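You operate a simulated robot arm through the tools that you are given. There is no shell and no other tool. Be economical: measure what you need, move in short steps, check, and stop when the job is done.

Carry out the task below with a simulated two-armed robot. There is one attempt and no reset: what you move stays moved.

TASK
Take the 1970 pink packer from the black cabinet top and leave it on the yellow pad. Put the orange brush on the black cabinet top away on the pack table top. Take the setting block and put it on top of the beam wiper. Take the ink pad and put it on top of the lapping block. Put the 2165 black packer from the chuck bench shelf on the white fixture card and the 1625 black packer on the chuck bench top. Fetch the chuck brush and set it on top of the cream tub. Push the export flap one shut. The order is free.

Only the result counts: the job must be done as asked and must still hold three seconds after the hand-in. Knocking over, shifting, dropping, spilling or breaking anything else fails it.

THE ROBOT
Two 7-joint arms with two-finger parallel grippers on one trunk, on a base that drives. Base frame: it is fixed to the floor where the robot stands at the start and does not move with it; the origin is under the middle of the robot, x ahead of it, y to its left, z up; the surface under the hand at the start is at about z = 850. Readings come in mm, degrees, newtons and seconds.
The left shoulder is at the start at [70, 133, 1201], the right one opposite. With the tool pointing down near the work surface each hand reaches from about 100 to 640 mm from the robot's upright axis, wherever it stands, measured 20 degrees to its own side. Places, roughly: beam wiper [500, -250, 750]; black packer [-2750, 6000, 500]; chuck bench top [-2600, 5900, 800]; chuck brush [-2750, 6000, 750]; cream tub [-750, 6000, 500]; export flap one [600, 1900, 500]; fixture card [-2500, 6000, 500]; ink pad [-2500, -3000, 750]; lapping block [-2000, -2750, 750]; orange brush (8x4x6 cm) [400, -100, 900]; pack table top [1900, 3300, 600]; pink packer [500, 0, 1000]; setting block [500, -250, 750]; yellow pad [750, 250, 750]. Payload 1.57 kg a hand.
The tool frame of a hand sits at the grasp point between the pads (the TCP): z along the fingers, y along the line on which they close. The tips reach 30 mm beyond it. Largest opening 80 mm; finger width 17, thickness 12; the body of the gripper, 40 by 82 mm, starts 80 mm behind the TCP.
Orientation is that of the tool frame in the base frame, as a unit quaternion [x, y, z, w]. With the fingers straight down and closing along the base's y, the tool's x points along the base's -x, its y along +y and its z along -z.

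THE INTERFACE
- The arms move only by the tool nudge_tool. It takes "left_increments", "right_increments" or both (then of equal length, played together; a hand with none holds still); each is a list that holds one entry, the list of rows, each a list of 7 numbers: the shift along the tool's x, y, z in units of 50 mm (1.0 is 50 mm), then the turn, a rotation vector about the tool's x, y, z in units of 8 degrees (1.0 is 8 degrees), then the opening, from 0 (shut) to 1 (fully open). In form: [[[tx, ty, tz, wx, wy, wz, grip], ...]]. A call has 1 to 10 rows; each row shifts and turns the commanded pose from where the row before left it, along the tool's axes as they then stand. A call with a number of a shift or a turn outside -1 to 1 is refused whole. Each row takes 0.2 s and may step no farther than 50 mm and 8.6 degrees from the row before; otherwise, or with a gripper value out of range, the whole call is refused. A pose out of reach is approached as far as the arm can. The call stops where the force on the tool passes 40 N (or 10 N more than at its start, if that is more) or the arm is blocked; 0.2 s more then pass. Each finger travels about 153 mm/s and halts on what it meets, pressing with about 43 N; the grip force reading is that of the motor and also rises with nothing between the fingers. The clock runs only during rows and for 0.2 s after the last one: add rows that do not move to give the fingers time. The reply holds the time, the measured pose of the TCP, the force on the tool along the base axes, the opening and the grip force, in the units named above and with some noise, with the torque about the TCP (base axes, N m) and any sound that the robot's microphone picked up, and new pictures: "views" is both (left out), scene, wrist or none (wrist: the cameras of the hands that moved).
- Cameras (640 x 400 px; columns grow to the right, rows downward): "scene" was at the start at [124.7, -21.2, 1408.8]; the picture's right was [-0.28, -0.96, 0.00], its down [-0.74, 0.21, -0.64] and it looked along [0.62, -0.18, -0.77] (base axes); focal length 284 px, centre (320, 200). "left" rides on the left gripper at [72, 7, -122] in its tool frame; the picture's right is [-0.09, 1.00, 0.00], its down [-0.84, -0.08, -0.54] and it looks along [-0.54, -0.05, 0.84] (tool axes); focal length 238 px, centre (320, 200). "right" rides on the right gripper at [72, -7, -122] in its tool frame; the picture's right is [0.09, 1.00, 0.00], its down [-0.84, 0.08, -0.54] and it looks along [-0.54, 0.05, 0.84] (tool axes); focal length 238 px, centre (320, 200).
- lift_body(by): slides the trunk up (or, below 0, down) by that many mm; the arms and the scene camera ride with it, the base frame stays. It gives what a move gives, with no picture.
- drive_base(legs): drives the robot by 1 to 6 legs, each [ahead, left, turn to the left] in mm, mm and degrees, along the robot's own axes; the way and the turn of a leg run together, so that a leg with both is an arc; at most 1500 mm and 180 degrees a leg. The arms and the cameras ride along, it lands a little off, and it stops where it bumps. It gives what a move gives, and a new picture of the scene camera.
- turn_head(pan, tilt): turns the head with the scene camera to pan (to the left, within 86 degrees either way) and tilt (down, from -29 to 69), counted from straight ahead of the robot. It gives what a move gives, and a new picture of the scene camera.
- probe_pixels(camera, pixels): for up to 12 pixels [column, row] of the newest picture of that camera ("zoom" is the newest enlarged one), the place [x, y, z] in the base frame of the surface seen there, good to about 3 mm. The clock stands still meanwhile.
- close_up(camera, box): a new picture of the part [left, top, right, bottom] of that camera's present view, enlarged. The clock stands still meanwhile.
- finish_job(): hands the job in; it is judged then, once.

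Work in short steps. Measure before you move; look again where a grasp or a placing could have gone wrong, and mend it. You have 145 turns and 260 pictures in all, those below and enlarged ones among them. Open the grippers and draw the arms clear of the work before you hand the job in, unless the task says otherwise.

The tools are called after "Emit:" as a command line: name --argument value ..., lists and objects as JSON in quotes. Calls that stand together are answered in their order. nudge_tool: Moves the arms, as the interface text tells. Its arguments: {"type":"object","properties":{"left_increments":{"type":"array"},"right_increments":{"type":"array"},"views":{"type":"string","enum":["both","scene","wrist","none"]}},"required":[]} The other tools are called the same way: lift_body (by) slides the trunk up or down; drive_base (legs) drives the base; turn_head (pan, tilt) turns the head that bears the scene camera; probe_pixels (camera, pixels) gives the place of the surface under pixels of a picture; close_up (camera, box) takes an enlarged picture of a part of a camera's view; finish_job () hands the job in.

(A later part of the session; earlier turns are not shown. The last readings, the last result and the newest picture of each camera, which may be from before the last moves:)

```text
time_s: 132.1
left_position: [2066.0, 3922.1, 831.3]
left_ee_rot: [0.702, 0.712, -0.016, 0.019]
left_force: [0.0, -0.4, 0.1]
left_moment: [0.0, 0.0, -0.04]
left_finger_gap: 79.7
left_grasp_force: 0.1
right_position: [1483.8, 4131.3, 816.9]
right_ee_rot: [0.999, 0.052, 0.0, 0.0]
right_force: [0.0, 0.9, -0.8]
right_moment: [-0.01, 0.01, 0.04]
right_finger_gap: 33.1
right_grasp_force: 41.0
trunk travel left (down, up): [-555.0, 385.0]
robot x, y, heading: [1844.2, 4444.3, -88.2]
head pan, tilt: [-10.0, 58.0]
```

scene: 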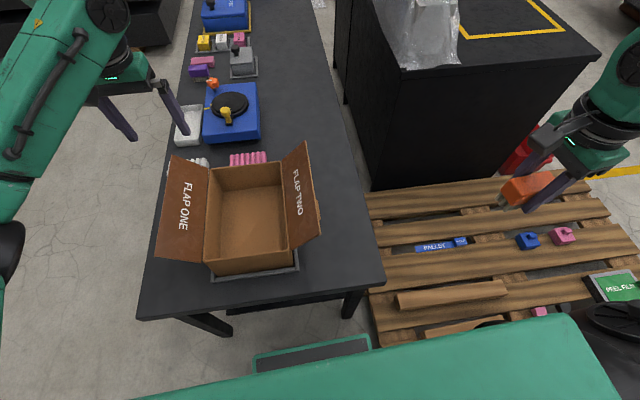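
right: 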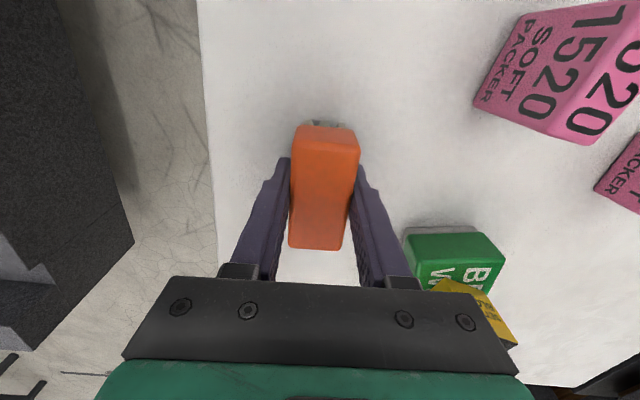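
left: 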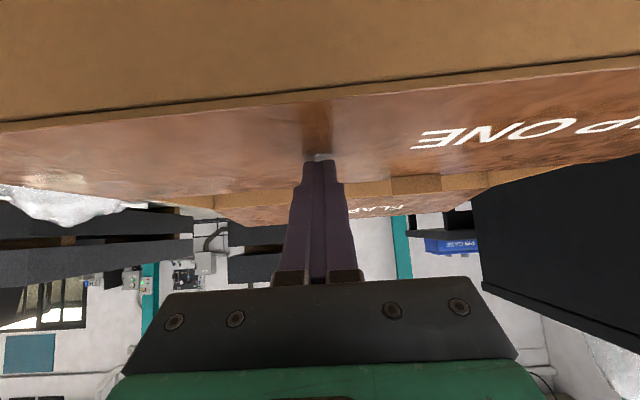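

Probe the strip beside flap two.

Emit:
turn_head --pan -10 --tilt 60

Emit:
probe_pixels --camera "scene" --pixels '[[318, 200], [345, 200], [350, 240], [297, 240], [380, 260], [320, 180], [305, 110], [335, 250]]'

```text
time_s: 132.7
left_position: [2064.9, 3922.3, 830.8]
left_ee_rot: [0.701, 0.712, -0.016, 0.019]
left_force: [-0.2, -0.1, -1.0]
left_moment: [-0.02, 0.04, 0.03]
left_finger_gap: 79.8
left_grasp_force: 0.0
right_position: [1483.6, 4131.6, 817.9]
right_ee_rot: [0.999, 0.053, 0.0, 0.0]
right_force: [0.0, 0.6, -0.7]
right_moment: [0.02, 0.01, 0.01]
right_finger_gap: 33.2
right_grasp_force: 41.4
trunk travel left (down, up): [-555.0, 385.0]
robot x, y, heading: [1842.7, 4447.7, -88.2]
head pan, tilt: [-10.0, 60.0]
```

scene: 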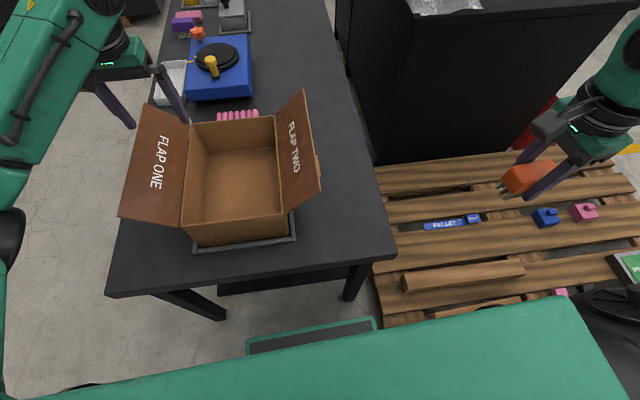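

```text
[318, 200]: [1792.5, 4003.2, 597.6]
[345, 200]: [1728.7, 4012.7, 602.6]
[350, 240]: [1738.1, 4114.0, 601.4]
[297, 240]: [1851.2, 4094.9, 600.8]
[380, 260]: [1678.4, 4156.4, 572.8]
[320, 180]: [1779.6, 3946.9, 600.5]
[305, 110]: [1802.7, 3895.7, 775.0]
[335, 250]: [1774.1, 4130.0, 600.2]
```

Rotate the right hand 80° so the camera faces me, then move over (1715,4040).

Emit:
nudge_tool --right_increments '[[[0, 0, 0, 0, 0, -1, 0], [0, 0, 0, 0, 0, -1, 0], [0, 0, 0, 0, 0, -1, 0], [0, 0, 0, 0, 0, -1, 0], [0, 0, 0, 0, 0, -1, 0], [0, 0, 0, 0, 0, -1, 0], [0, 0, 0, 0, 0, -1, 0], [0, 0, 0, 0, 0, -1, 0], [0, 0, 0, 0, 0, -1, 0], [0, 0, 0, 0, 0, -1, 0]]]' --views "none"

Emit:
nudge_tool --right_increments '[[[-0.25, 0.79, 0, 0, 0, 0, 0], [-0.25, 0.79, 0, 0, 0, 0, 0], [-0.25, 0.79, 0, 0, 0, 0, 0], [-0.25, 0.79, 0, 0, 0, 0, 0], [-0.25, 0.79, 0, 0, 0, 0, 0], [-0.25, 0.79, 0, 0, 0, 0, 0], [0, 0, 0, 0, 0, 0, 0]]]' --views "both"

```text
time_s: 134.9
left_position: [2066.4, 3921.6, 830.6]
left_ee_rot: [0.703, 0.711, -0.015, 0.019]
left_force: [0.0, -0.3, -0.1]
left_moment: [-0.01, -0.01, -0.01]
left_finger_gap: 80.0
left_grasp_force: 0.2
right_position: [1484.2, 4133.5, 817.5]
right_ee_rot: [0.73, 0.683, 0.001, -0.001]
right_force: [0.8, -0.3, -0.9]
right_moment: [-0.01, 0.0, -0.02]
right_finger_gap: 33.2
right_grasp_force: 40.8
trunk travel left (down, up): [-555.0, 385.0]
robot x, y, heading: [1843.9, 4447.1, -88.4]
head pan, tilt: [-10.0, 60.0]
```

```text
time_s: 136.5
left_position: [2066.1, 3921.9, 832.0]
left_ee_rot: [0.703, 0.711, -0.016, 0.019]
left_force: [0.0, -1.3, -0.4]
left_moment: [0.03, -0.01, 0.0]
left_finger_gap: 80.0
left_grasp_force: 0.1
right_position: [1714.9, 4038.5, 817.3]
right_ee_rot: [0.731, 0.682, -0.001, 0.0]
right_force: [-0.8, 0.0, -0.9]
right_moment: [0.01, 0.0, 0.01]
right_finger_gap: 33.3
right_grasp_force: 41.4
trunk travel left (down, up): [-555.0, 385.0]
robot x, y, heading: [1844.2, 4445.0, -88.2]
head pan, tilt: [-10.0, 60.0]
```

scene: 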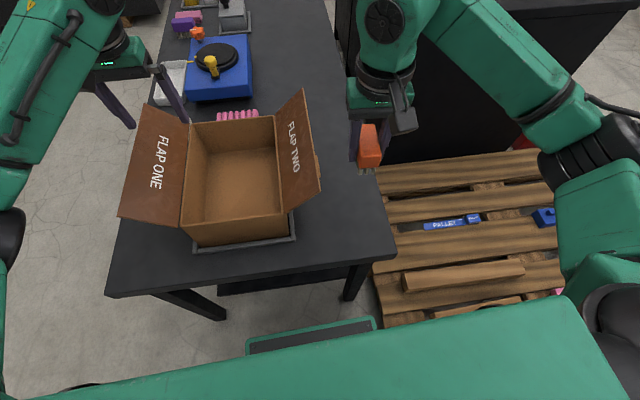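
right: 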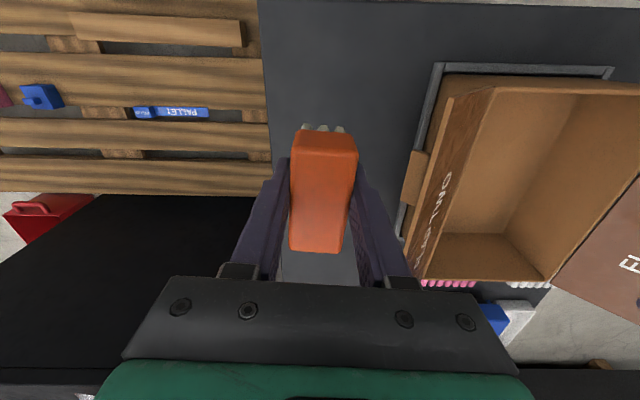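

Clear. Descend to just above the table.

Emit:
nudge_tool --right_increments '[[[0, 0, 0.85, 0, 0, 0, 0], [0, 0, 0.85, 0, 0, 0, 0], [0, 0, 0.85, 0, 0, 0, 0], [0, 0, 0.85, 0, 0, 0, 0], [0, 0, 0.12, 0, 0, 0, 0], [0, 0, 0, 0, 0, 0, 0]]]' --views "none"

Emit:
nudge_tool --right_increments '[[[0, 0, 0.03, 0, 0, 0, 0], [0, 0, 0.03, 0, 0, 0, 0], [0, 0, 0, 0, 0, 0, 0]]]' --views "none"

```text
time_s: 137.9
left_position: [2066.3, 3922.3, 830.3]
left_ee_rot: [0.702, 0.712, -0.016, 0.019]
left_force: [0.4, -0.5, -0.5]
left_moment: [-0.01, 0.04, 0.0]
left_finger_gap: 80.3
left_grasp_force: 0.1
right_position: [1714.8, 4038.3, 641.3]
right_ee_rot: [0.731, 0.682, 0.0, 0.0]
right_force: [-0.3, 0.7, -0.6]
right_moment: [-0.02, -0.04, -0.02]
right_finger_gap: 33.1
right_grasp_force: 41.7
trunk travel left (down, up): [-555.0, 385.0]
robot x, y, heading: [1844.6, 4445.2, -88.4]
head pan, tilt: [-10.0, 60.0]
```

```text
time_s: 138.7
left_position: [2066.0, 3921.1, 831.9]
left_ee_rot: [0.702, 0.712, -0.016, 0.018]
left_force: [-0.5, 0.9, 1.0]
left_moment: [0.01, 0.0, -0.02]
left_finger_gap: 79.9
left_grasp_force: 0.0
right_position: [1714.4, 4040.4, 638.9]
right_ee_rot: [0.732, 0.682, -0.001, 0.0]
right_force: [-0.3, 0.1, -1.1]
right_moment: [-0.02, 0.01, 0.0]
right_finger_gap: 33.3
right_grasp_force: 41.3
trunk travel left (down, up): [-555.0, 385.0]
robot x, y, heading: [1841.2, 4445.8, -88.5]
head pan, tilt: [-10.0, 60.0]
```

Tiny extra step, then open and rise.

Emit:
nudge_tool --right_increments '[[[0, 0, 0.025, 0, 0, 0, 0], [0, 0, 0.025, 0, 0, 0, 0], [0, 0, 0, 0, 0, 0, 0], [0, 0, 0, 0, 0, 0, 1], [0, 0, 0, 0, 0, 0, 1], [0, 0, -0.8, 0, 0, 0, 1], [0, 0, -0.9, 0, 0, 0, 1], [0, 0, -0.9, 0, 0, 0, 1], [0, 0, -0.9, 0, 0, 0, 1]]]' --views "wrist"

```text
time_s: 140.7
left_position: [2067.0, 3921.7, 829.9]
left_ee_rot: [0.702, 0.712, -0.017, 0.019]
left_force: [0.3, -0.1, -0.1]
left_moment: [0.0, 0.02, -0.01]
left_finger_gap: 80.3
left_grasp_force: 0.2
right_position: [1714.3, 4039.0, 813.5]
right_ee_rot: [0.731, 0.683, 0.0, -0.001]
right_force: [-0.1, 0.0, 0.0]
right_moment: [0.0, 0.02, -0.02]
right_finger_gap: 79.8
right_grasp_force: 0.0
trunk travel left (down, up): [-555.0, 385.0]
robot x, y, heading: [1845.0, 4446.4, -88.3]
head pan, tilt: [-10.0, 60.0]
```

right: 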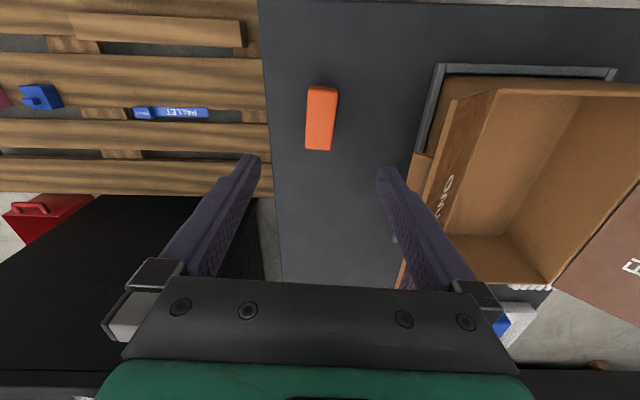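

Brush stands on the pack table. Back away, turn west and drive toward the benches on the north wall.

Emit:
drive_base --legs '[[-430, 0, 0], [0, 0, -91], [1400, 0, 0], [900, 0, 0]]'

Emit:
turn_head --pan -50 --tilt 25

```text
time_s: 158.2
left_position: [-1005.1, 4687.1, 831.3]
left_ee_rot: [1.0, -0.015, -0.024, 0.001]
left_force: [0.0, 0.0, 0.2]
left_moment: [0.05, 0.01, -0.03]
left_finger_gap: 80.1
left_grasp_force: 0.1
right_position: [-872.2, 5035.0, 813.1]
right_ee_rot: [0.998, -0.057, 0.001, 0.0]
right_force: [-0.3, 0.0, 0.4]
right_moment: [0.0, -0.01, -0.03]
right_finger_gap: 80.1
right_grasp_force: 0.0
trunk travel left (down, up): [-555.0, 385.0]
robot x, y, heading: [-470.1, 4885.0, 179.0]
head pan, tilt: [-10.0, 60.0]
```

scene: 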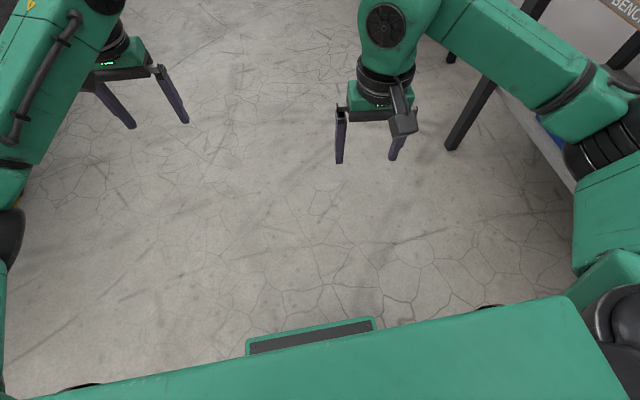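

```text
time_s: 159.2
left_position: [-1005.0, 4689.1, 831.6]
left_ee_rot: [1.0, -0.015, -0.025, 0.001]
left_force: [1.3, -0.5, 0.2]
left_moment: [0.02, 0.02, 0.02]
left_finger_gap: 79.9
left_grasp_force: 0.0
right_position: [-872.2, 5034.4, 811.7]
right_ee_rot: [0.998, -0.058, 0.0, 0.001]
right_force: [0.5, -0.3, -0.6]
right_moment: [-0.01, -0.01, -0.01]
right_finger_gap: 79.9
right_grasp_force: 0.1
trunk travel left (down, up): [-555.0, 385.0]
robot x, y, heading: [-470.8, 4886.1, 179.0]
head pan, tilt: [-50.0, 25.0]
```

scene: 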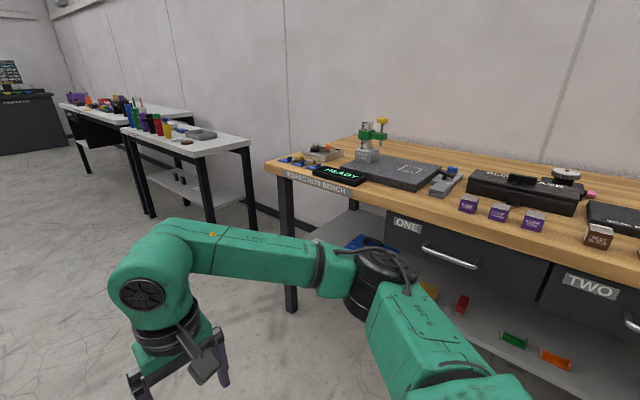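

Probe the benches' positions.

Emit:
probe_pixels --camera "scene" --pixels '[[200, 145], [245, 145], [125, 130], [80, 106], [190, 112], [290, 172], [170, 190], [500, 330], [300, 160], [205, 220]]'

Emit:
close_up --camera "scene" --box '[50, 70, 290, 220]'

```text
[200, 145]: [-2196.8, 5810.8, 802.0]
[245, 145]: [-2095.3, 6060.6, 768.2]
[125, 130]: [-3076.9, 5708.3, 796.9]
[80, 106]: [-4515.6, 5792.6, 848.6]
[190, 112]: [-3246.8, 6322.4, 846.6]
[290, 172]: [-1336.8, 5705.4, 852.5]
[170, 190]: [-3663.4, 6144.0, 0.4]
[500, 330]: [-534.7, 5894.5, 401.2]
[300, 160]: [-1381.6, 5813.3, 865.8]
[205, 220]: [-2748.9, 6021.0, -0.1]
```

```text
2.67 times, centred on (170, 145) of scene
```

zoom: 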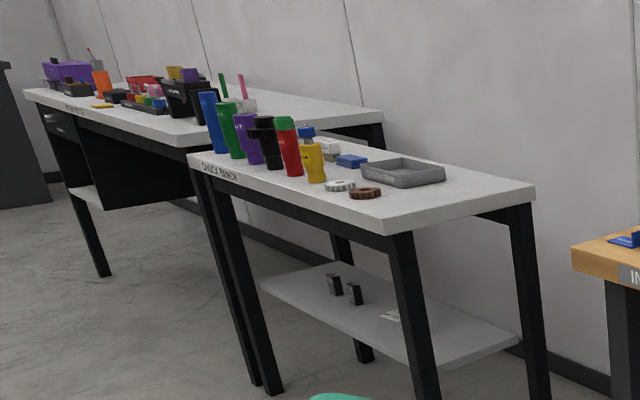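

Chuck bench: top z≈800, x -3080…-2100, y 5700…6070. Drive to x≈-2600 and face it.

Emit:
drive_base --legs '[[1400, -30, 0], [710, 0, 0], [0, 0, -89]]'

Emit:
turn_head --pan 0 --tilt 35

```text
time_s: 173.3
left_position: [-2791.5, 5447.3, 831.1]
left_ee_rot: [0.725, -0.688, -0.018, -0.016]
left_force: [-0.2, 0.2, -0.3]
left_moment: [-0.05, 0.0, -0.04]
left_finger_gap: 79.9
left_grasp_force: 0.0
right_position: [-2435.0, 5343.7, 811.9]
right_ee_rot: [-0.697, 0.717, 0.0, 0.0]
right_force: [-0.2, -0.6, -0.6]
right_moment: [-0.01, -0.01, 0.0]
right_finger_gap: 79.9
right_grasp_force: 0.0
trunk travel left (down, up): [-555.0, 385.0]
robot x, y, heading: [-2545.6, 4930.2, 93.8]
head pan, tilt: [-50.0, 25.0]
```

scene: 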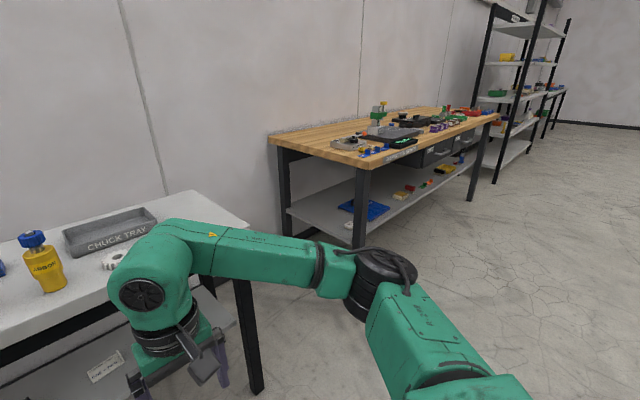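

```text
time_s: 174.4
left_position: [-2791.2, 5448.9, 830.6]
left_ee_rot: [0.725, -0.688, -0.019, -0.015]
left_force: [-0.1, 0.0, 0.0]
left_moment: [0.01, 0.02, -0.01]
left_finger_gap: 80.0
left_grasp_force: 0.1
right_position: [-2435.0, 5345.1, 812.1]
right_ee_rot: [-0.696, 0.718, 0.0, -0.001]
right_force: [-0.7, 0.7, 0.2]
right_moment: [0.03, 0.0, -0.02]
right_finger_gap: 80.3
right_grasp_force: 0.0
trunk travel left (down, up): [-555.0, 385.0]
robot x, y, heading: [-2548.4, 4930.5, 94.1]
head pan, tilt: [0.0, 35.0]
```

scene: 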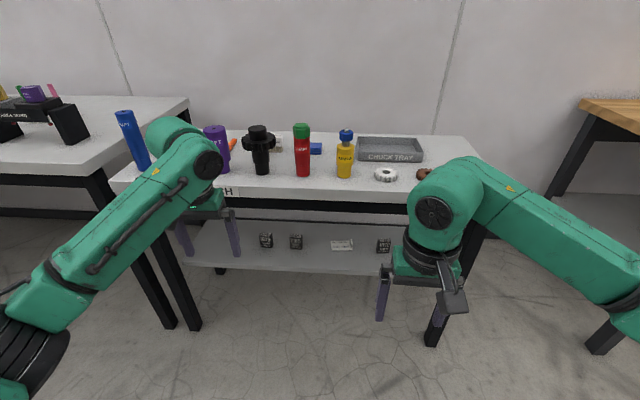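

Zoom in on the shelf and the bench top.

Emit:
close_up --camera "scene" --box '[230, 210, 430, 280]'

Emit:
close_up --camera "scene" --box '[190, 110, 450, 200]'

Emit:
probe_pixels --camera "scene" --pixels '[[266, 241], [296, 241], [383, 246], [342, 245], [335, 268], [330, 195], [385, 177], [316, 150], [235, 145], [400, 155], [450, 195], [280, 148]]'

```text
3.20 times, centred on (330, 245) of scene
```

zoom: 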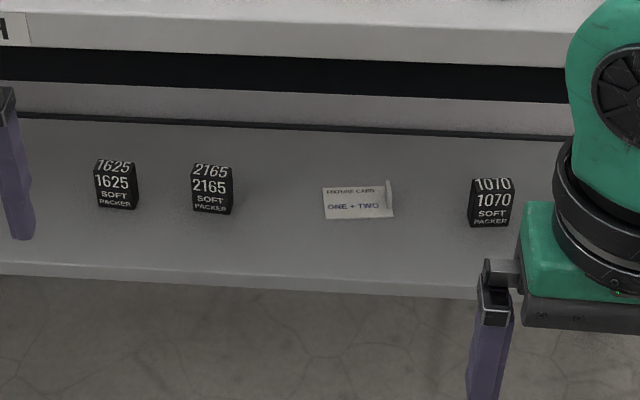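

```text
2.46 times, centred on (320, 155) of scene
```

zoom: 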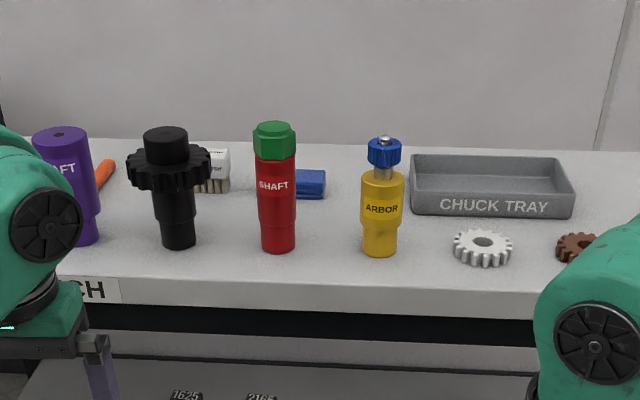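

```text
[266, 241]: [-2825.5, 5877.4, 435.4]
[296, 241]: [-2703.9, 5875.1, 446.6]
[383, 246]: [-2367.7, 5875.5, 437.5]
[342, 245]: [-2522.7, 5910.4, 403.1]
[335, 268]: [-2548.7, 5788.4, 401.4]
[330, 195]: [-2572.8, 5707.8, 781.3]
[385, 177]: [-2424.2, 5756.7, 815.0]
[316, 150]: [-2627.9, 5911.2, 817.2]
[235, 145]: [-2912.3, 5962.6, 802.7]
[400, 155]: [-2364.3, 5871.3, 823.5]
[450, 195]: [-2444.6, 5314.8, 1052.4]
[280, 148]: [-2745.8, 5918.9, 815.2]
```

The 1625 (-2825,5877) and 2165 (-2704,5875) packers stand on the shelf at z≈401; the chuck brush is the white bristled thing behind the black part (-2746,5919). First draw the left hand back, straighten heading and shift left; lower the trunk.

Emit:
nudge_tool --left_increments '[[[0.9, 0, 0, 0, 0, 0, 0.3], [0.9, 0, 0, 0, 0, 0, 0.3], [0.9, 0, 0, 0, 0, 0, 0.3], [0.9, 0, 0, 0, 0, 0, 0.3], [0.9, 0, 0, 0, 0, 0, 0.3], [0.3, 0, 0, 0, 0, 0, 0.3]]]' --views "none"

Emit:
drive_base --legs '[[0, 0, -4], [0, 275, 0]]'

Emit:
lift_body --by -200

```text
time_s: 175.8
left_position: [-2780.7, 5271.5, 823.9]
left_ee_rot: [0.726, -0.687, -0.019, -0.015]
left_force: [0.1, -0.5, 0.7]
left_moment: [0.03, -0.01, 0.03]
left_finger_gap: 24.1
left_grasp_force: 0.1
left hand out of reach, approached as far as the arm can: row 5, 6
right_position: [-2434.6, 5344.4, 813.7]
right_ee_rot: [-0.697, 0.717, 0.0, 0.0]
right_force: [-0.2, -0.5, -0.4]
right_moment: [-0.02, 0.01, 0.01]
right_finger_gap: 79.9
right_grasp_force: 0.0
trunk travel left (down, up): [-555.0, 385.0]
robot x, y, heading: [-2550.3, 4932.9, 94.2]
head pan, tilt: [0.0, 35.0]
```

```text
time_s: 178.2
left_position: [-3028.5, 5284.5, 824.3]
left_ee_rot: [-0.703, 0.711, 0.018, 0.017]
left_force: [-0.3, 0.1, -0.8]
left_moment: [0.01, -0.01, 0.0]
left_finger_gap: 24.0
left_grasp_force: 0.0
right_position: [-2679.7, 5337.2, 812.4]
right_ee_rot: [-0.672, 0.74, -0.001, 0.001]
right_force: [0.7, 0.9, 0.5]
right_moment: [0.01, 0.0, -0.01]
right_finger_gap: 80.0
right_grasp_force: 0.1
trunk travel left (down, up): [-555.0, 385.0]
robot x, y, heading: [-2816.8, 4934.2, 90.0]
head pan, tilt: [0.0, 35.0]
```

scene: 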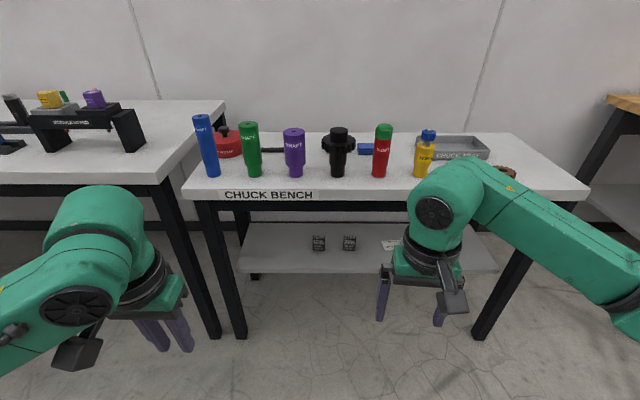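

```text
time_s: 180.4
left_position: [-3029.4, 5282.3, 624.9]
left_ee_rot: [-0.702, 0.711, 0.019, 0.016]
left_force: [0.1, 0.2, 0.1]
left_moment: [0.01, -0.01, 0.0]
left_finger_gap: 24.0
left_grasp_force: 0.1
right_position: [-2679.8, 5336.4, 614.1]
right_ee_rot: [-0.672, 0.74, 0.0, 0.001]
right_force: [-0.2, 0.0, 0.0]
right_moment: [-0.03, 0.01, 0.03]
right_finger_gap: 80.0
right_grasp_force: 0.0
trunk travel left (down, up): [-355.0, 585.0]
robot x, y, heading: [-2822.0, 4928.0, 90.1]
head pan, tilt: [0.0, 35.0]
```

Straighten the right hand's yaw, extend it and pitch it 60° forward.

Emit:
nudge_tool --right_increments '[[[-0.6, 0, 0, 0, 0, -0.69, 1], [-0.8, 0, 0.3, 0, 0, 0, 1], [-0.8, 0, 0.3, 0, 0, 0, 1], [0, 0, 0, 0, -1, 0, 1], [0, 0, 0, 0, -1, 0, 1], [0, 0, 0, 0, -1, 0, 1], [0, 0, 0, 0, -1, 0, 1], [0, 0, 0, 0, -1, 0, 1], [0, 0, 0, 0, -1, 0, 1], [0, 0, 0, 0, -1, 0, 1]]]' --views "wrist"

```text
time_s: 182.6
left_position: [-3029.1, 5283.6, 623.5]
left_ee_rot: [-0.703, 0.711, 0.019, 0.017]
left_force: [0.0, -0.4, 0.1]
left_moment: [-0.02, 0.01, 0.01]
left_finger_gap: 24.0
left_grasp_force: 0.1
right_position: [-2677.5, 5445.9, 583.0]
right_ee_rot: [0.625, -0.623, -0.333, -0.332]
right_force: [0.8, -0.5, -0.3]
right_moment: [-0.01, 0.0, 0.01]
right_finger_gap: 80.1
right_grasp_force: 0.1
trunk travel left (down, up): [-355.0, 585.0]
robot x, y, heading: [-2818.1, 4930.4, 90.1]
head pan, tilt: [0.0, 35.0]
```

right: 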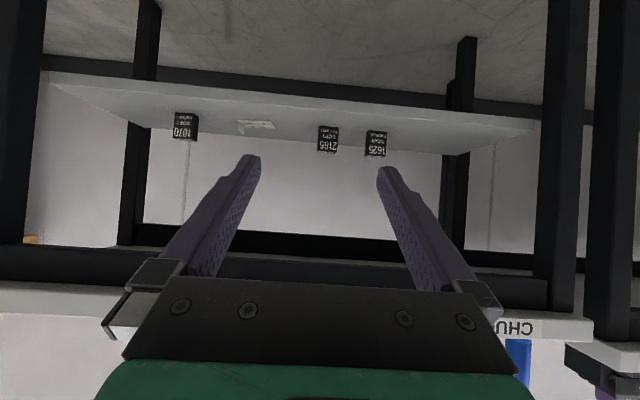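

Zoom on the packers and card from this view, and probe.

Emit:
close_up --camera "right" --box '[220, 90, 400, 180]'

Emit:
probe_pixels --camera "right" --pixels '[[319, 127], [337, 127], [320, 150], [336, 151], [328, 138], [375, 143], [367, 132], [386, 132], [255, 127], [328, 115], [320, 232], [328, 100]]'

```text
3.56 times, centred on (310, 135) of right
```

zoom: 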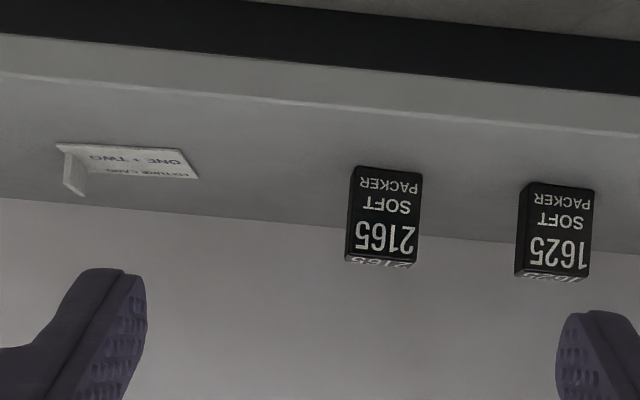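

```text
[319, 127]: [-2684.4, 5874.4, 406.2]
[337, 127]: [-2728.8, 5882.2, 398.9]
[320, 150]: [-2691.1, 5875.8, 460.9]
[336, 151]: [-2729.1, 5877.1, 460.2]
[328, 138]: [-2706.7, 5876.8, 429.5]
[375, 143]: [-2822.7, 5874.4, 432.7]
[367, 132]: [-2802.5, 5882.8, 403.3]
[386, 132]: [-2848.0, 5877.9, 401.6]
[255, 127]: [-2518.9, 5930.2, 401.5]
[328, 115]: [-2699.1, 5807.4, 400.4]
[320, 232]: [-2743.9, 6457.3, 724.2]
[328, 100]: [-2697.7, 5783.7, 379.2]
```

2165 front face y≈5876, centre x≈-2707. Lower the hand to z≈453 and align in x first.

Emit:
nudge_tool --right_increments '[[[0.37, 0.15, 0.61, 0, 0, 0, 1], [0.37, 0.15, 0.61, 0, 0, 0, 1], [0.37, 0.15, 0.61, 0, 0, 0, 1], [0.37, 0.15, 0.61, 0, 0, 0, 1], [0, 0, 0, 0, 0, 0, 1]]]' --views "none"

Emit:
drive_base --legs '[[270, 0, 0]]'

```text
time_s: 183.8
left_position: [-3029.1, 5284.1, 624.0]
left_ee_rot: [-0.702, 0.712, 0.019, 0.018]
left_force: [-0.2, 0.0, -0.3]
left_moment: [0.0, -0.02, -0.02]
left_finger_gap: 23.8
left_grasp_force: 0.0
right_position: [-2704.1, 5505.5, 454.0]
right_ee_rot: [0.625, -0.624, -0.332, -0.332]
right_force: [-0.5, -0.4, 0.1]
right_moment: [-0.04, 0.01, -0.03]
right_finger_gap: 80.0
right_grasp_force: 0.0
trunk travel left (down, up): [-355.0, 585.0]
robot x, y, heading: [-2820.6, 4934.7, 90.0]
head pan, tilt: [0.0, 35.0]
```

```text
time_s: 185.7
left_position: [-3029.4, 5548.7, 624.0]
left_ee_rot: [-0.703, 0.711, 0.019, 0.017]
left_force: [0.1, -0.4, -0.1]
left_moment: [-0.02, -0.01, 0.02]
left_finger_gap: 24.1
left_grasp_force: 0.1
right_position: [-2705.8, 5770.1, 452.4]
right_ee_rot: [0.624, -0.624, -0.332, -0.332]
right_force: [-0.4, 0.9, -0.8]
right_moment: [-0.01, 0.0, -0.02]
right_finger_gap: 80.2
right_grasp_force: 0.0
trunk travel left (down, up): [-355.0, 585.0]
robot x, y, heading: [-2823.4, 5195.7, 90.3]
head pan, tilt: [0.0, 35.0]
```

scene: 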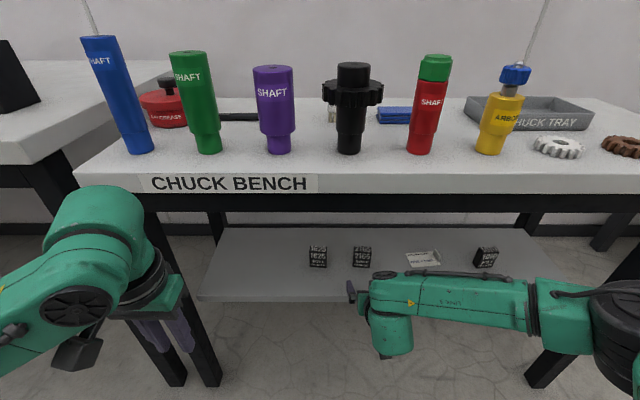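

Check depth via the scene: zoom on the packers and card.

Emit:
close_up --camera "scene" --box '[290, 225, 510, 285]'

```text
2.91 times, centred on (400, 255) of scene
```

zoom: 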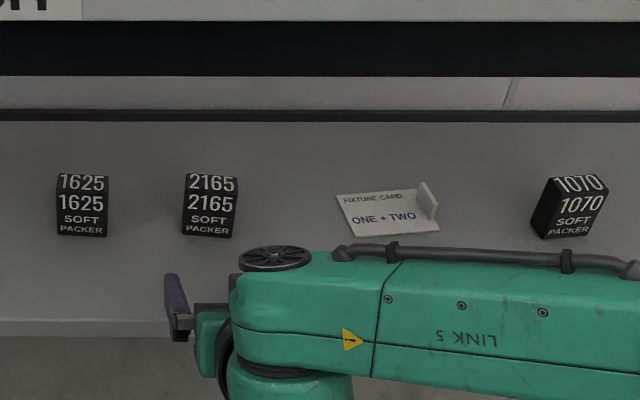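

Emit:
probe_pixels --camera "zoom" --pixels '[[188, 177], [236, 178], [186, 190], [236, 193], [211, 215], [338, 196], [355, 234], [420, 189], [437, 226], [427, 205], [385, 212], [83, 178]]'

```text
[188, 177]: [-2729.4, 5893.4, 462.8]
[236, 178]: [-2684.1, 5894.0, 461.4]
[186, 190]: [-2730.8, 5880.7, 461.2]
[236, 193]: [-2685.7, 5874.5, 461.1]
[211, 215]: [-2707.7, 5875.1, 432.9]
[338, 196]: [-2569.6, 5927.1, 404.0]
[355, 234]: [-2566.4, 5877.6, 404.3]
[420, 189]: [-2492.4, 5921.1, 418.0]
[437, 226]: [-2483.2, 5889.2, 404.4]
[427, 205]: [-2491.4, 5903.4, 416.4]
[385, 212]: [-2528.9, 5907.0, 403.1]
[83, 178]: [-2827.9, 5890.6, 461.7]
```

Packer centre (-2707.5,5886); card centre ≈(-2530,5902) with an upright lip at x≈-2488. Drive 50 mm ahead, then reach in.

Emit:
drive_base --legs '[[50, 0, 0]]'

Emit:
nudge_tool --right_increments '[[[-0.25, 0, 0.38, 0, 0, 0, 1], [-0.25, 0, 0.38, 0, 0, 0, 1], [0, 0, 0, 0, 0, 0, 1]]]' --views "wrist"

```text
time_s: 186.6
left_position: [-3029.0, 5599.4, 623.5]
left_ee_rot: [-0.703, 0.711, 0.018, 0.015]
left_force: [-0.1, -0.3, 0.4]
left_moment: [-0.02, 0.01, 0.01]
left_finger_gap: 24.2
left_grasp_force: 0.1
right_position: [-2705.0, 5819.2, 452.9]
right_ee_rot: [-0.624, 0.625, 0.33, 0.332]
right_force: [-0.3, 0.6, 0.6]
right_moment: [-0.01, -0.01, 0.03]
right_finger_gap: 80.0
right_grasp_force: 0.0
trunk travel left (down, up): [-355.0, 585.0]
robot x, y, heading: [-2818.5, 5244.6, 90.0]
head pan, tilt: [0.0, 35.0]
```

scene: 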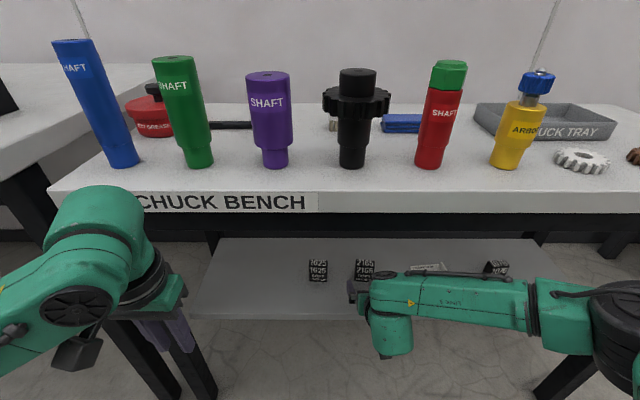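

```text
time_s: 187.4
left_position: [-3030.6, 5598.6, 623.6]
left_ee_rot: [-0.703, 0.711, 0.019, 0.016]
left_force: [0.8, 0.2, -0.8]
left_moment: [-0.02, 0.03, -0.01]
left_finger_gap: 23.9
left_grasp_force: 0.1
right_position: [-2705.7, 5865.4, 451.9]
right_ee_rot: [0.624, -0.624, -0.332, -0.332]
right_force: [-0.6, -0.4, -0.2]
right_moment: [0.02, -0.01, -0.01]
right_finger_gap: 79.9
right_grasp_force: 0.0
trunk travel left (down, up): [-355.0, 585.0]
robot x, y, heading: [-2822.9, 5245.9, 90.2]
head pan, tilt: [0.0, 35.0]
```

right: 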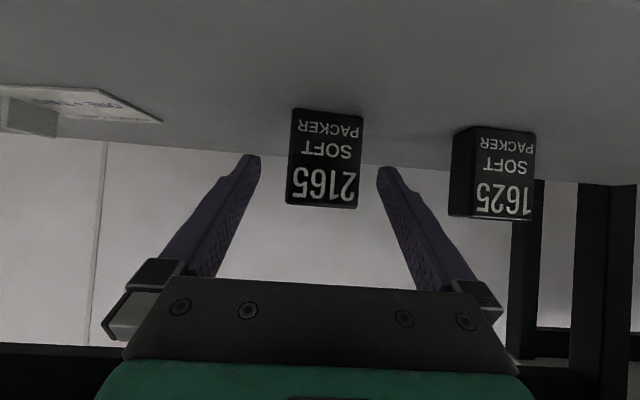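

Centred between the fingers. 19 mm further in, 4 mm down, then close.

Emit:
nudge_tool --right_increments '[[[-0.15, 0.03, 0.36, 0, 0, 0, 1], [0, 0, 0, 0, 0, 0, 1], [0, 0, 0, 0, 0, 0, 0], [0, 0, 0, 0, 0, 0, 0], [0, 0, 0, 0, 0, 0, 0]]]' --views "none"

```text
time_s: 188.6
left_position: [-3030.7, 5599.5, 623.6]
left_ee_rot: [-0.703, 0.711, 0.018, 0.016]
left_force: [-0.1, -0.2, 0.3]
left_moment: [0.0, 0.01, 0.02]
left_finger_gap: 23.9
left_grasp_force: 0.1
right_position: [-2707.8, 5883.6, 448.8]
right_ee_rot: [0.625, -0.624, -0.332, -0.332]
right_force: [-0.7, 0.8, 0.1]
right_moment: [0.07, 0.01, -0.02]
right_finger_gap: 48.9
right_grasp_force: 43.1
trunk travel left (down, up): [-355.0, 585.0]
robot x, y, heading: [-2822.0, 5244.5, 90.1]
head pan, tilt: [0.0, 35.0]
```

Gripped (49 mm). Lift 40 mm and carry to above the card at (-2538,5901).

Emit:
nudge_tool --right_increments '[[[-0.66, 0, -0.45, 0, 0, 0, 0], [-0.045, -0.85, 0.07, 0, 0, 0, 0], [-0.045, -0.85, 0.07, 0, 0, 0, 0], [-0.045, -0.85, 0.07, 0, 0, 0, 0], [-0.045, -0.85, 0.07, 0, 0, 0, 0], [0, 0, 0, 0, 0, 0, 0], [0, 0, 0, 0, 0, 0, 0]]]' --views "both"

```text
time_s: 190.2
left_position: [-3029.6, 5599.1, 624.3]
left_ee_rot: [-0.703, 0.711, 0.018, 0.016]
left_force: [-0.5, -1.5, -1.1]
left_moment: [0.01, -0.01, 0.02]
left_finger_gap: 24.1
left_grasp_force: 0.0
right_position: [-2537.9, 5900.0, 491.3]
right_ee_rot: [0.625, -0.623, -0.332, -0.332]
right_force: [0.2, -0.2, -0.3]
right_moment: [-0.03, -0.01, -0.01]
right_finger_gap: 48.9
right_grasp_force: 43.5
trunk travel left (down, up): [-355.0, 585.0]
robot x, y, heading: [-2819.6, 5243.9, 90.1]
head pan, tilt: [0.0, 35.0]
```

scene: 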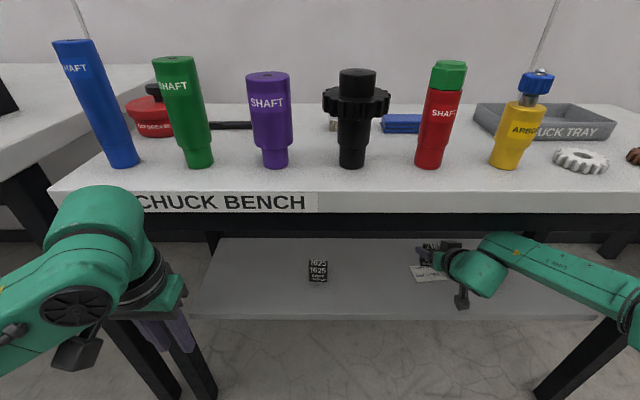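
right: 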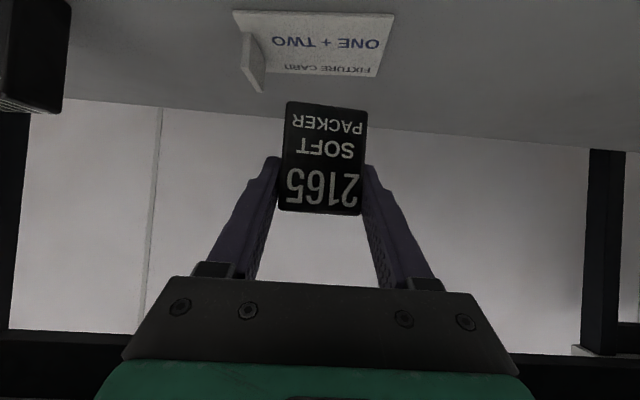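

Lower 36 mm, then check force.

Emit:
nudge_tool --right_increments '[[[0.3, 0, 0.2, 0, 0, 0, 0], [0.3, 0, 0.2, 0, 0, 0, 0], [0.03, 0, 0.02, 0, 0, 0, 0], [0, 0, 0, 0, 0, 0, 0]]]' --views "wrist"

```text
time_s: 191.2
left_position: [-3030.4, 5599.0, 623.8]
left_ee_rot: [-0.703, 0.711, 0.019, 0.016]
left_force: [0.1, 0.0, -0.4]
left_moment: [0.0, -0.01, -0.01]
left_finger_gap: 23.8
left_grasp_force: 0.0
right_position: [-2538.4, 5900.3, 452.8]
right_ee_rot: [0.625, -0.624, -0.332, -0.332]
right_force: [0.6, 0.2, -0.2]
right_moment: [-0.03, 0.05, -0.02]
right_finger_gap: 48.4
right_grasp_force: 42.5
trunk travel left (down, up): [-355.0, 585.0]
robot x, y, heading: [-2820.2, 5247.4, 90.1]
head pan, tilt: [0.0, 35.0]
```

right: 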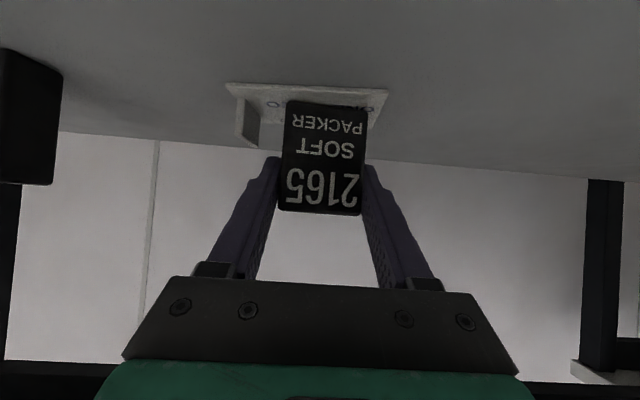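

1.5 mm more, part-open (58 mm, clear of the lip), and retreat straight back.

Emit:
nudge_tool --right_increments '[[[0.03, 0, 0.02, 0, 0, 0, 0], [0, 0, 0, 0, 0, 0, 0], [0, 0, 0, 0, 0, 0, 0.72], [0, 0, 0, 0, 0, 0, 0.72], [0, 0, -0.2, 0, 0, 0, 0.72], [0.2, 0, -0.45, 0, 0, 0, 0.72], [0.37, 0, -0.56, 0, 0, 0, 0.72], [0.37, 0, -0.56, 0, 0, 0, 0.72]]]' --views "wrist"

```text
time_s: 193.0
left_position: [-3029.4, 5598.3, 623.3]
left_ee_rot: [-0.702, 0.711, 0.018, 0.016]
left_force: [0.4, -0.1, -0.1]
left_moment: [0.01, 0.01, 0.01]
left_finger_gap: 24.0
left_grasp_force: 0.0
right_position: [-2539.9, 5801.4, 461.6]
right_ee_rot: [0.625, -0.624, -0.332, -0.331]
right_force: [0.1, 0.2, 0.9]
right_moment: [0.01, -0.01, -0.07]
right_finger_gap: 57.7
right_grasp_force: 0.0
trunk travel left (down, up): [-355.0, 585.0]
robot x, y, heading: [-2822.9, 5246.4, 90.2]
head pan, tilt: [0.0, 35.0]
```

right: 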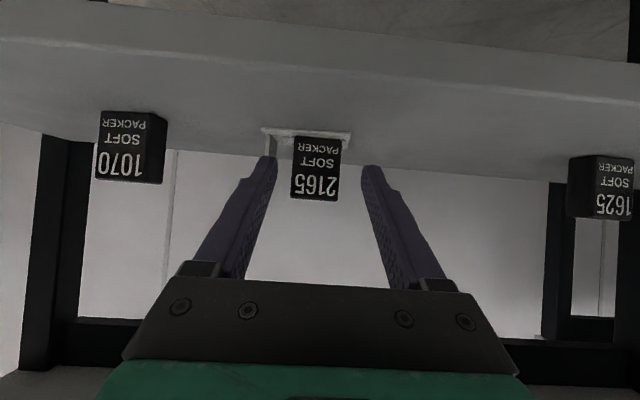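

2165 stands on the card. Strafe left 150 mm for the 1625 packer, then move the hand over to x≈-2826.

Emit:
drive_base --legs '[[0, 150, 0]]'

Emit:
nudge_tool --right_increments '[[[0, 0.9, 0, 0, 0, 0, 1], [0, 0.9, 0, 0, 0, 0, 1], [0, 0.9, 0, 0, 0, 0, 1], [0, 0, 0, 0, 0, 0, 1]]]' --views "wrist"

```text
time_s: 194.4
left_position: [-3176.9, 5597.7, 624.4]
left_ee_rot: [-0.703, 0.711, 0.018, 0.017]
left_force: [0.6, -0.2, 0.8]
left_moment: [0.0, -0.02, -0.02]
left_finger_gap: 24.0
left_grasp_force: 0.0
right_position: [-2685.4, 5800.9, 461.0]
right_ee_rot: [0.625, -0.624, -0.331, -0.332]
right_force: [0.0, 0.3, 0.9]
right_moment: [-0.04, -0.01, -0.01]
right_finger_gap: 57.5
right_grasp_force: 0.0
trunk travel left (down, up): [-355.0, 585.0]
robot x, y, heading: [-2969.2, 5244.6, 90.4]
head pan, tilt: [0.0, 35.0]
```

scene: 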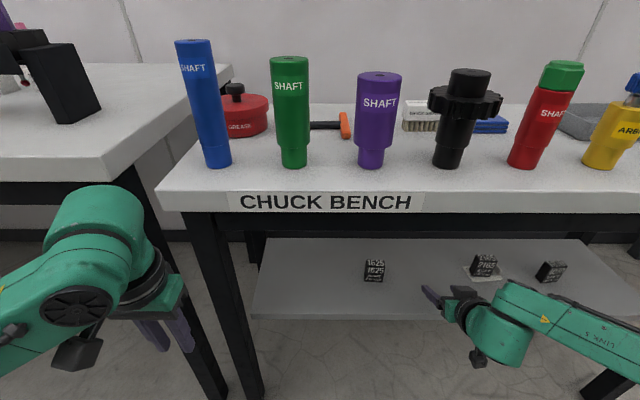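

```text
time_s: 195.4
left_position: [-3175.6, 5597.9, 623.1]
left_ee_rot: [-0.703, 0.711, 0.018, 0.016]
left_force: [0.1, 0.3, 0.9]
left_moment: [0.03, -0.02, -0.01]
left_finger_gap: 24.0
left_grasp_force: 0.1
right_position: [-2820.3, 5802.8, 466.7]
right_ee_rot: [-0.627, 0.63, 0.349, 0.297]
right_force: [0.9, 0.1, -0.1]
right_moment: [0.03, 0.03, 0.0]
right_finger_gap: 79.9
right_grasp_force: 0.1
right hand out of reach, approached as far as the arm can: row 2, 3
trunk travel left (down, up): [-355.0, 585.0]
robot x, y, heading: [-2966.9, 5247.2, 90.1]
head pan, tilt: [0.0, 35.0]
```

right: 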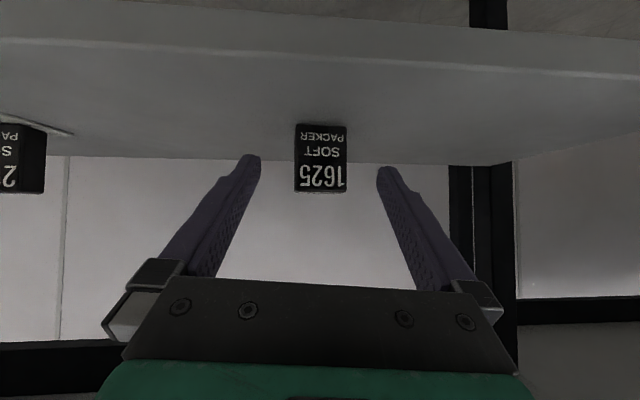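

Slightly clipped orientation; strafe 60 mm left and correct the hand's attitude.

Emit:
drive_base --legs '[[0, 70, 0]]'

Emit:
nudge_tool --right_increments '[[[0, -0.8, 0, 0, 0, 0, 1], [0, -0.4, 0, 0.45, -0.2, -0.29, 1], [0, 0, 0, 0, 0, 0, 1]]]' --views "wrist"

```text
time_s: 196.4
left_position: [-3247.4, 5598.2, 624.2]
left_ee_rot: [-0.702, 0.712, 0.017, 0.016]
left_force: [0.3, 0.0, -0.2]
left_moment: [0.0, -0.03, 0.02]
left_finger_gap: 24.1
left_grasp_force: 0.0
right_position: [-2889.7, 5802.6, 467.8]
right_ee_rot: [-0.627, 0.63, 0.349, 0.296]
right_force: [0.0, -0.3, 0.2]
right_moment: [0.01, -0.02, 0.0]
right_finger_gap: 80.1
right_grasp_force: 0.1
trunk travel left (down, up): [-355.0, 585.0]
robot x, y, heading: [-3037.2, 5246.0, 90.1]
head pan, tilt: [0.0, 35.0]
```

scene: 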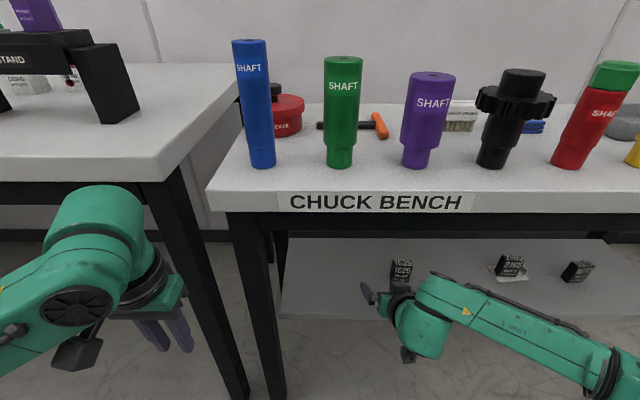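

```text
time_s: 197.2
left_position: [-3246.8, 5597.3, 623.6]
left_ee_rot: [-0.702, 0.711, 0.018, 0.016]
left_force: [0.3, -0.4, -0.2]
left_moment: [-0.04, 0.0, 0.0]
left_finger_gap: 23.9
left_grasp_force: 0.0
right_position: [-2840.9, 5802.4, 462.7]
right_ee_rot: [0.627, -0.626, -0.341, -0.314]
right_force: [0.3, -0.5, 0.2]
right_moment: [0.0, 0.01, -0.04]
right_finger_gap: 80.4
right_grasp_force: 0.0
right hand out of reach, approached as far as the arm can: row 2
trunk travel left (down, up): [-355.0, 585.0]
robot x, y, heading: [-3038.5, 5245.6, 89.8]
head pan, tilt: [0.0, 35.0]
```

right: 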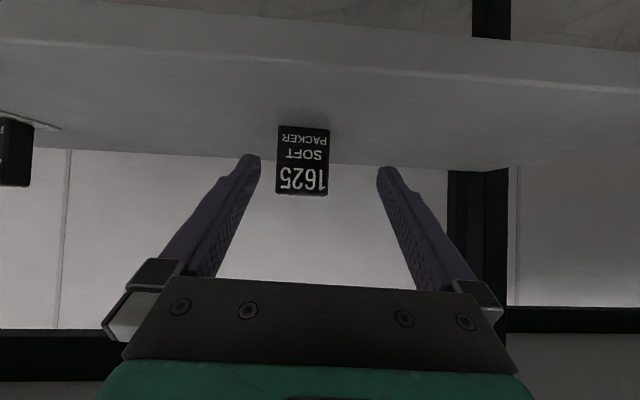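

Shift 15 mm right, then in 83 mm and down to z≈448.

Emit:
nudge_tool --right_increments '[[[0, -0.3, 0, 0.25, -0.1, -0.15, 1], [-0.23, 0, 0.51, 0, 0, 0, 1], [-0.23, 0, 0.51, 0, 0, 0, 1], [0, 0, 0, 0, 0, 0, 1]]]' --views "wrist"

```text
time_s: 198.2
left_position: [-3246.5, 5597.3, 624.4]
left_ee_rot: [-0.702, 0.712, 0.019, 0.016]
left_force: [0.7, 0.2, 0.2]
left_moment: [-0.01, 0.03, 0.01]
left_finger_gap: 23.8
left_grasp_force: 0.1
right_position: [-2841.9, 5859.2, 453.6]
right_ee_rot: [-0.626, 0.627, 0.341, 0.314]
right_force: [0.0, 0.2, -0.1]
right_moment: [-0.01, 0.0, 0.05]
right_finger_gap: 79.9
right_grasp_force: 0.2
right hand out of reach, approached as far as the arm can: row 1
trunk travel left (down, up): [-355.0, 585.0]
robot x, y, heading: [-3036.3, 5245.5, 90.1]
head pan, tilt: [0.0, 35.0]
```

right: 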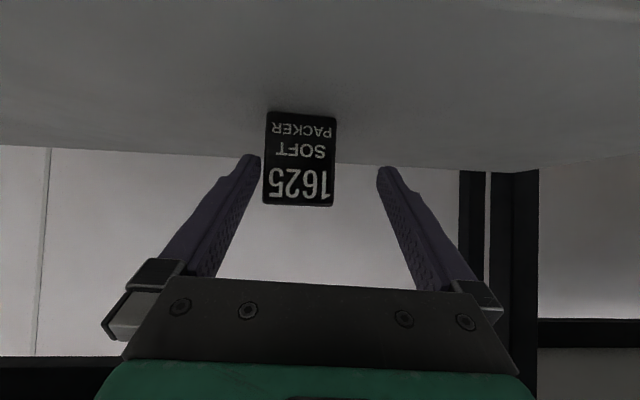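

The sideways shift was dropped; apply it now (16 mm toward +x).

Emit:
nudge_tool --right_increments '[[[0, -0.32, 0, 0, 0, 0, 1], [0, 0, 0, 0, 0, 0, 1]]]' --views "wrist"

```text
time_s: 198.8
left_position: [-3245.3, 5597.3, 624.2]
left_ee_rot: [-0.703, 0.711, 0.018, 0.016]
left_force: [-0.3, -0.9, -0.6]
left_moment: [0.01, 0.01, 0.02]
left_finger_gap: 24.0
left_grasp_force: 0.0
right_position: [-2824.5, 5860.1, 453.0]
right_ee_rot: [0.627, -0.627, -0.341, -0.314]
right_force: [1.1, -0.5, -0.7]
right_moment: [0.05, -0.02, 0.01]
right_finger_gap: 79.8
right_grasp_force: 0.1
trunk travel left (down, up): [-355.0, 585.0]
robot x, y, heading: [-3034.5, 5248.7, 90.4]
head pan, tilt: [0.0, 35.0]
```

right: 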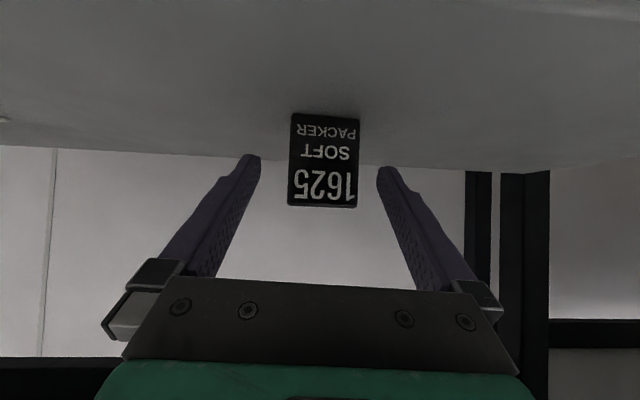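

Centred. Level the attitude, move 25 mm in, 5 mm down, close.

Emit:
nudge_tool --right_increments '[[[-0.2, 0, 0.47, 0, 0, 0, 1], [0, 0, 0, 0.22, -0.1, -0.14, 1], [0, 0, 0, 0, 0, 0, 1], [0, 0, 0, 0, 0, 0, 0], [0, 0, 0, 0, 0, 0, 0], [0, 0, 0, 0, 0, 0, 0]]]' --views "wrist"

```text
time_s: 200.2
left_position: [-3247.1, 5597.5, 623.8]
left_ee_rot: [-0.702, 0.711, 0.018, 0.016]
left_force: [0.4, -1.0, 0.4]
left_moment: [0.02, 0.02, 0.01]
left_finger_gap: 24.1
left_grasp_force: 0.1
right_position: [-2825.9, 5883.6, 446.5]
right_ee_rot: [0.625, -0.623, -0.334, -0.332]
right_force: [-0.4, 0.5, 0.9]
right_moment: [0.04, 0.01, 0.01]
right_finger_gap: 48.0
right_grasp_force: 43.3
trunk travel left (down, up): [-355.0, 585.0]
robot x, y, heading: [-3037.8, 5243.5, 90.0]
head pan, tilt: [0.0, 35.0]
```

right: 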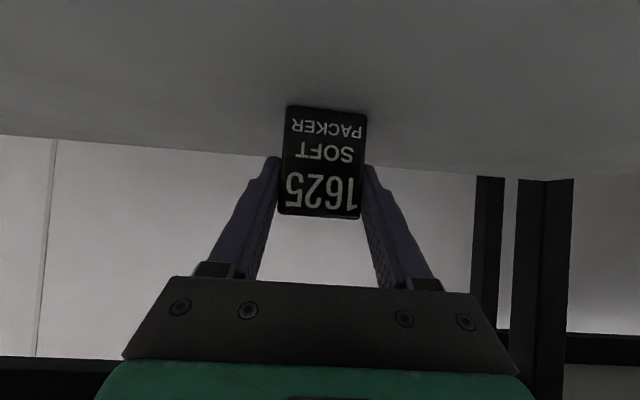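

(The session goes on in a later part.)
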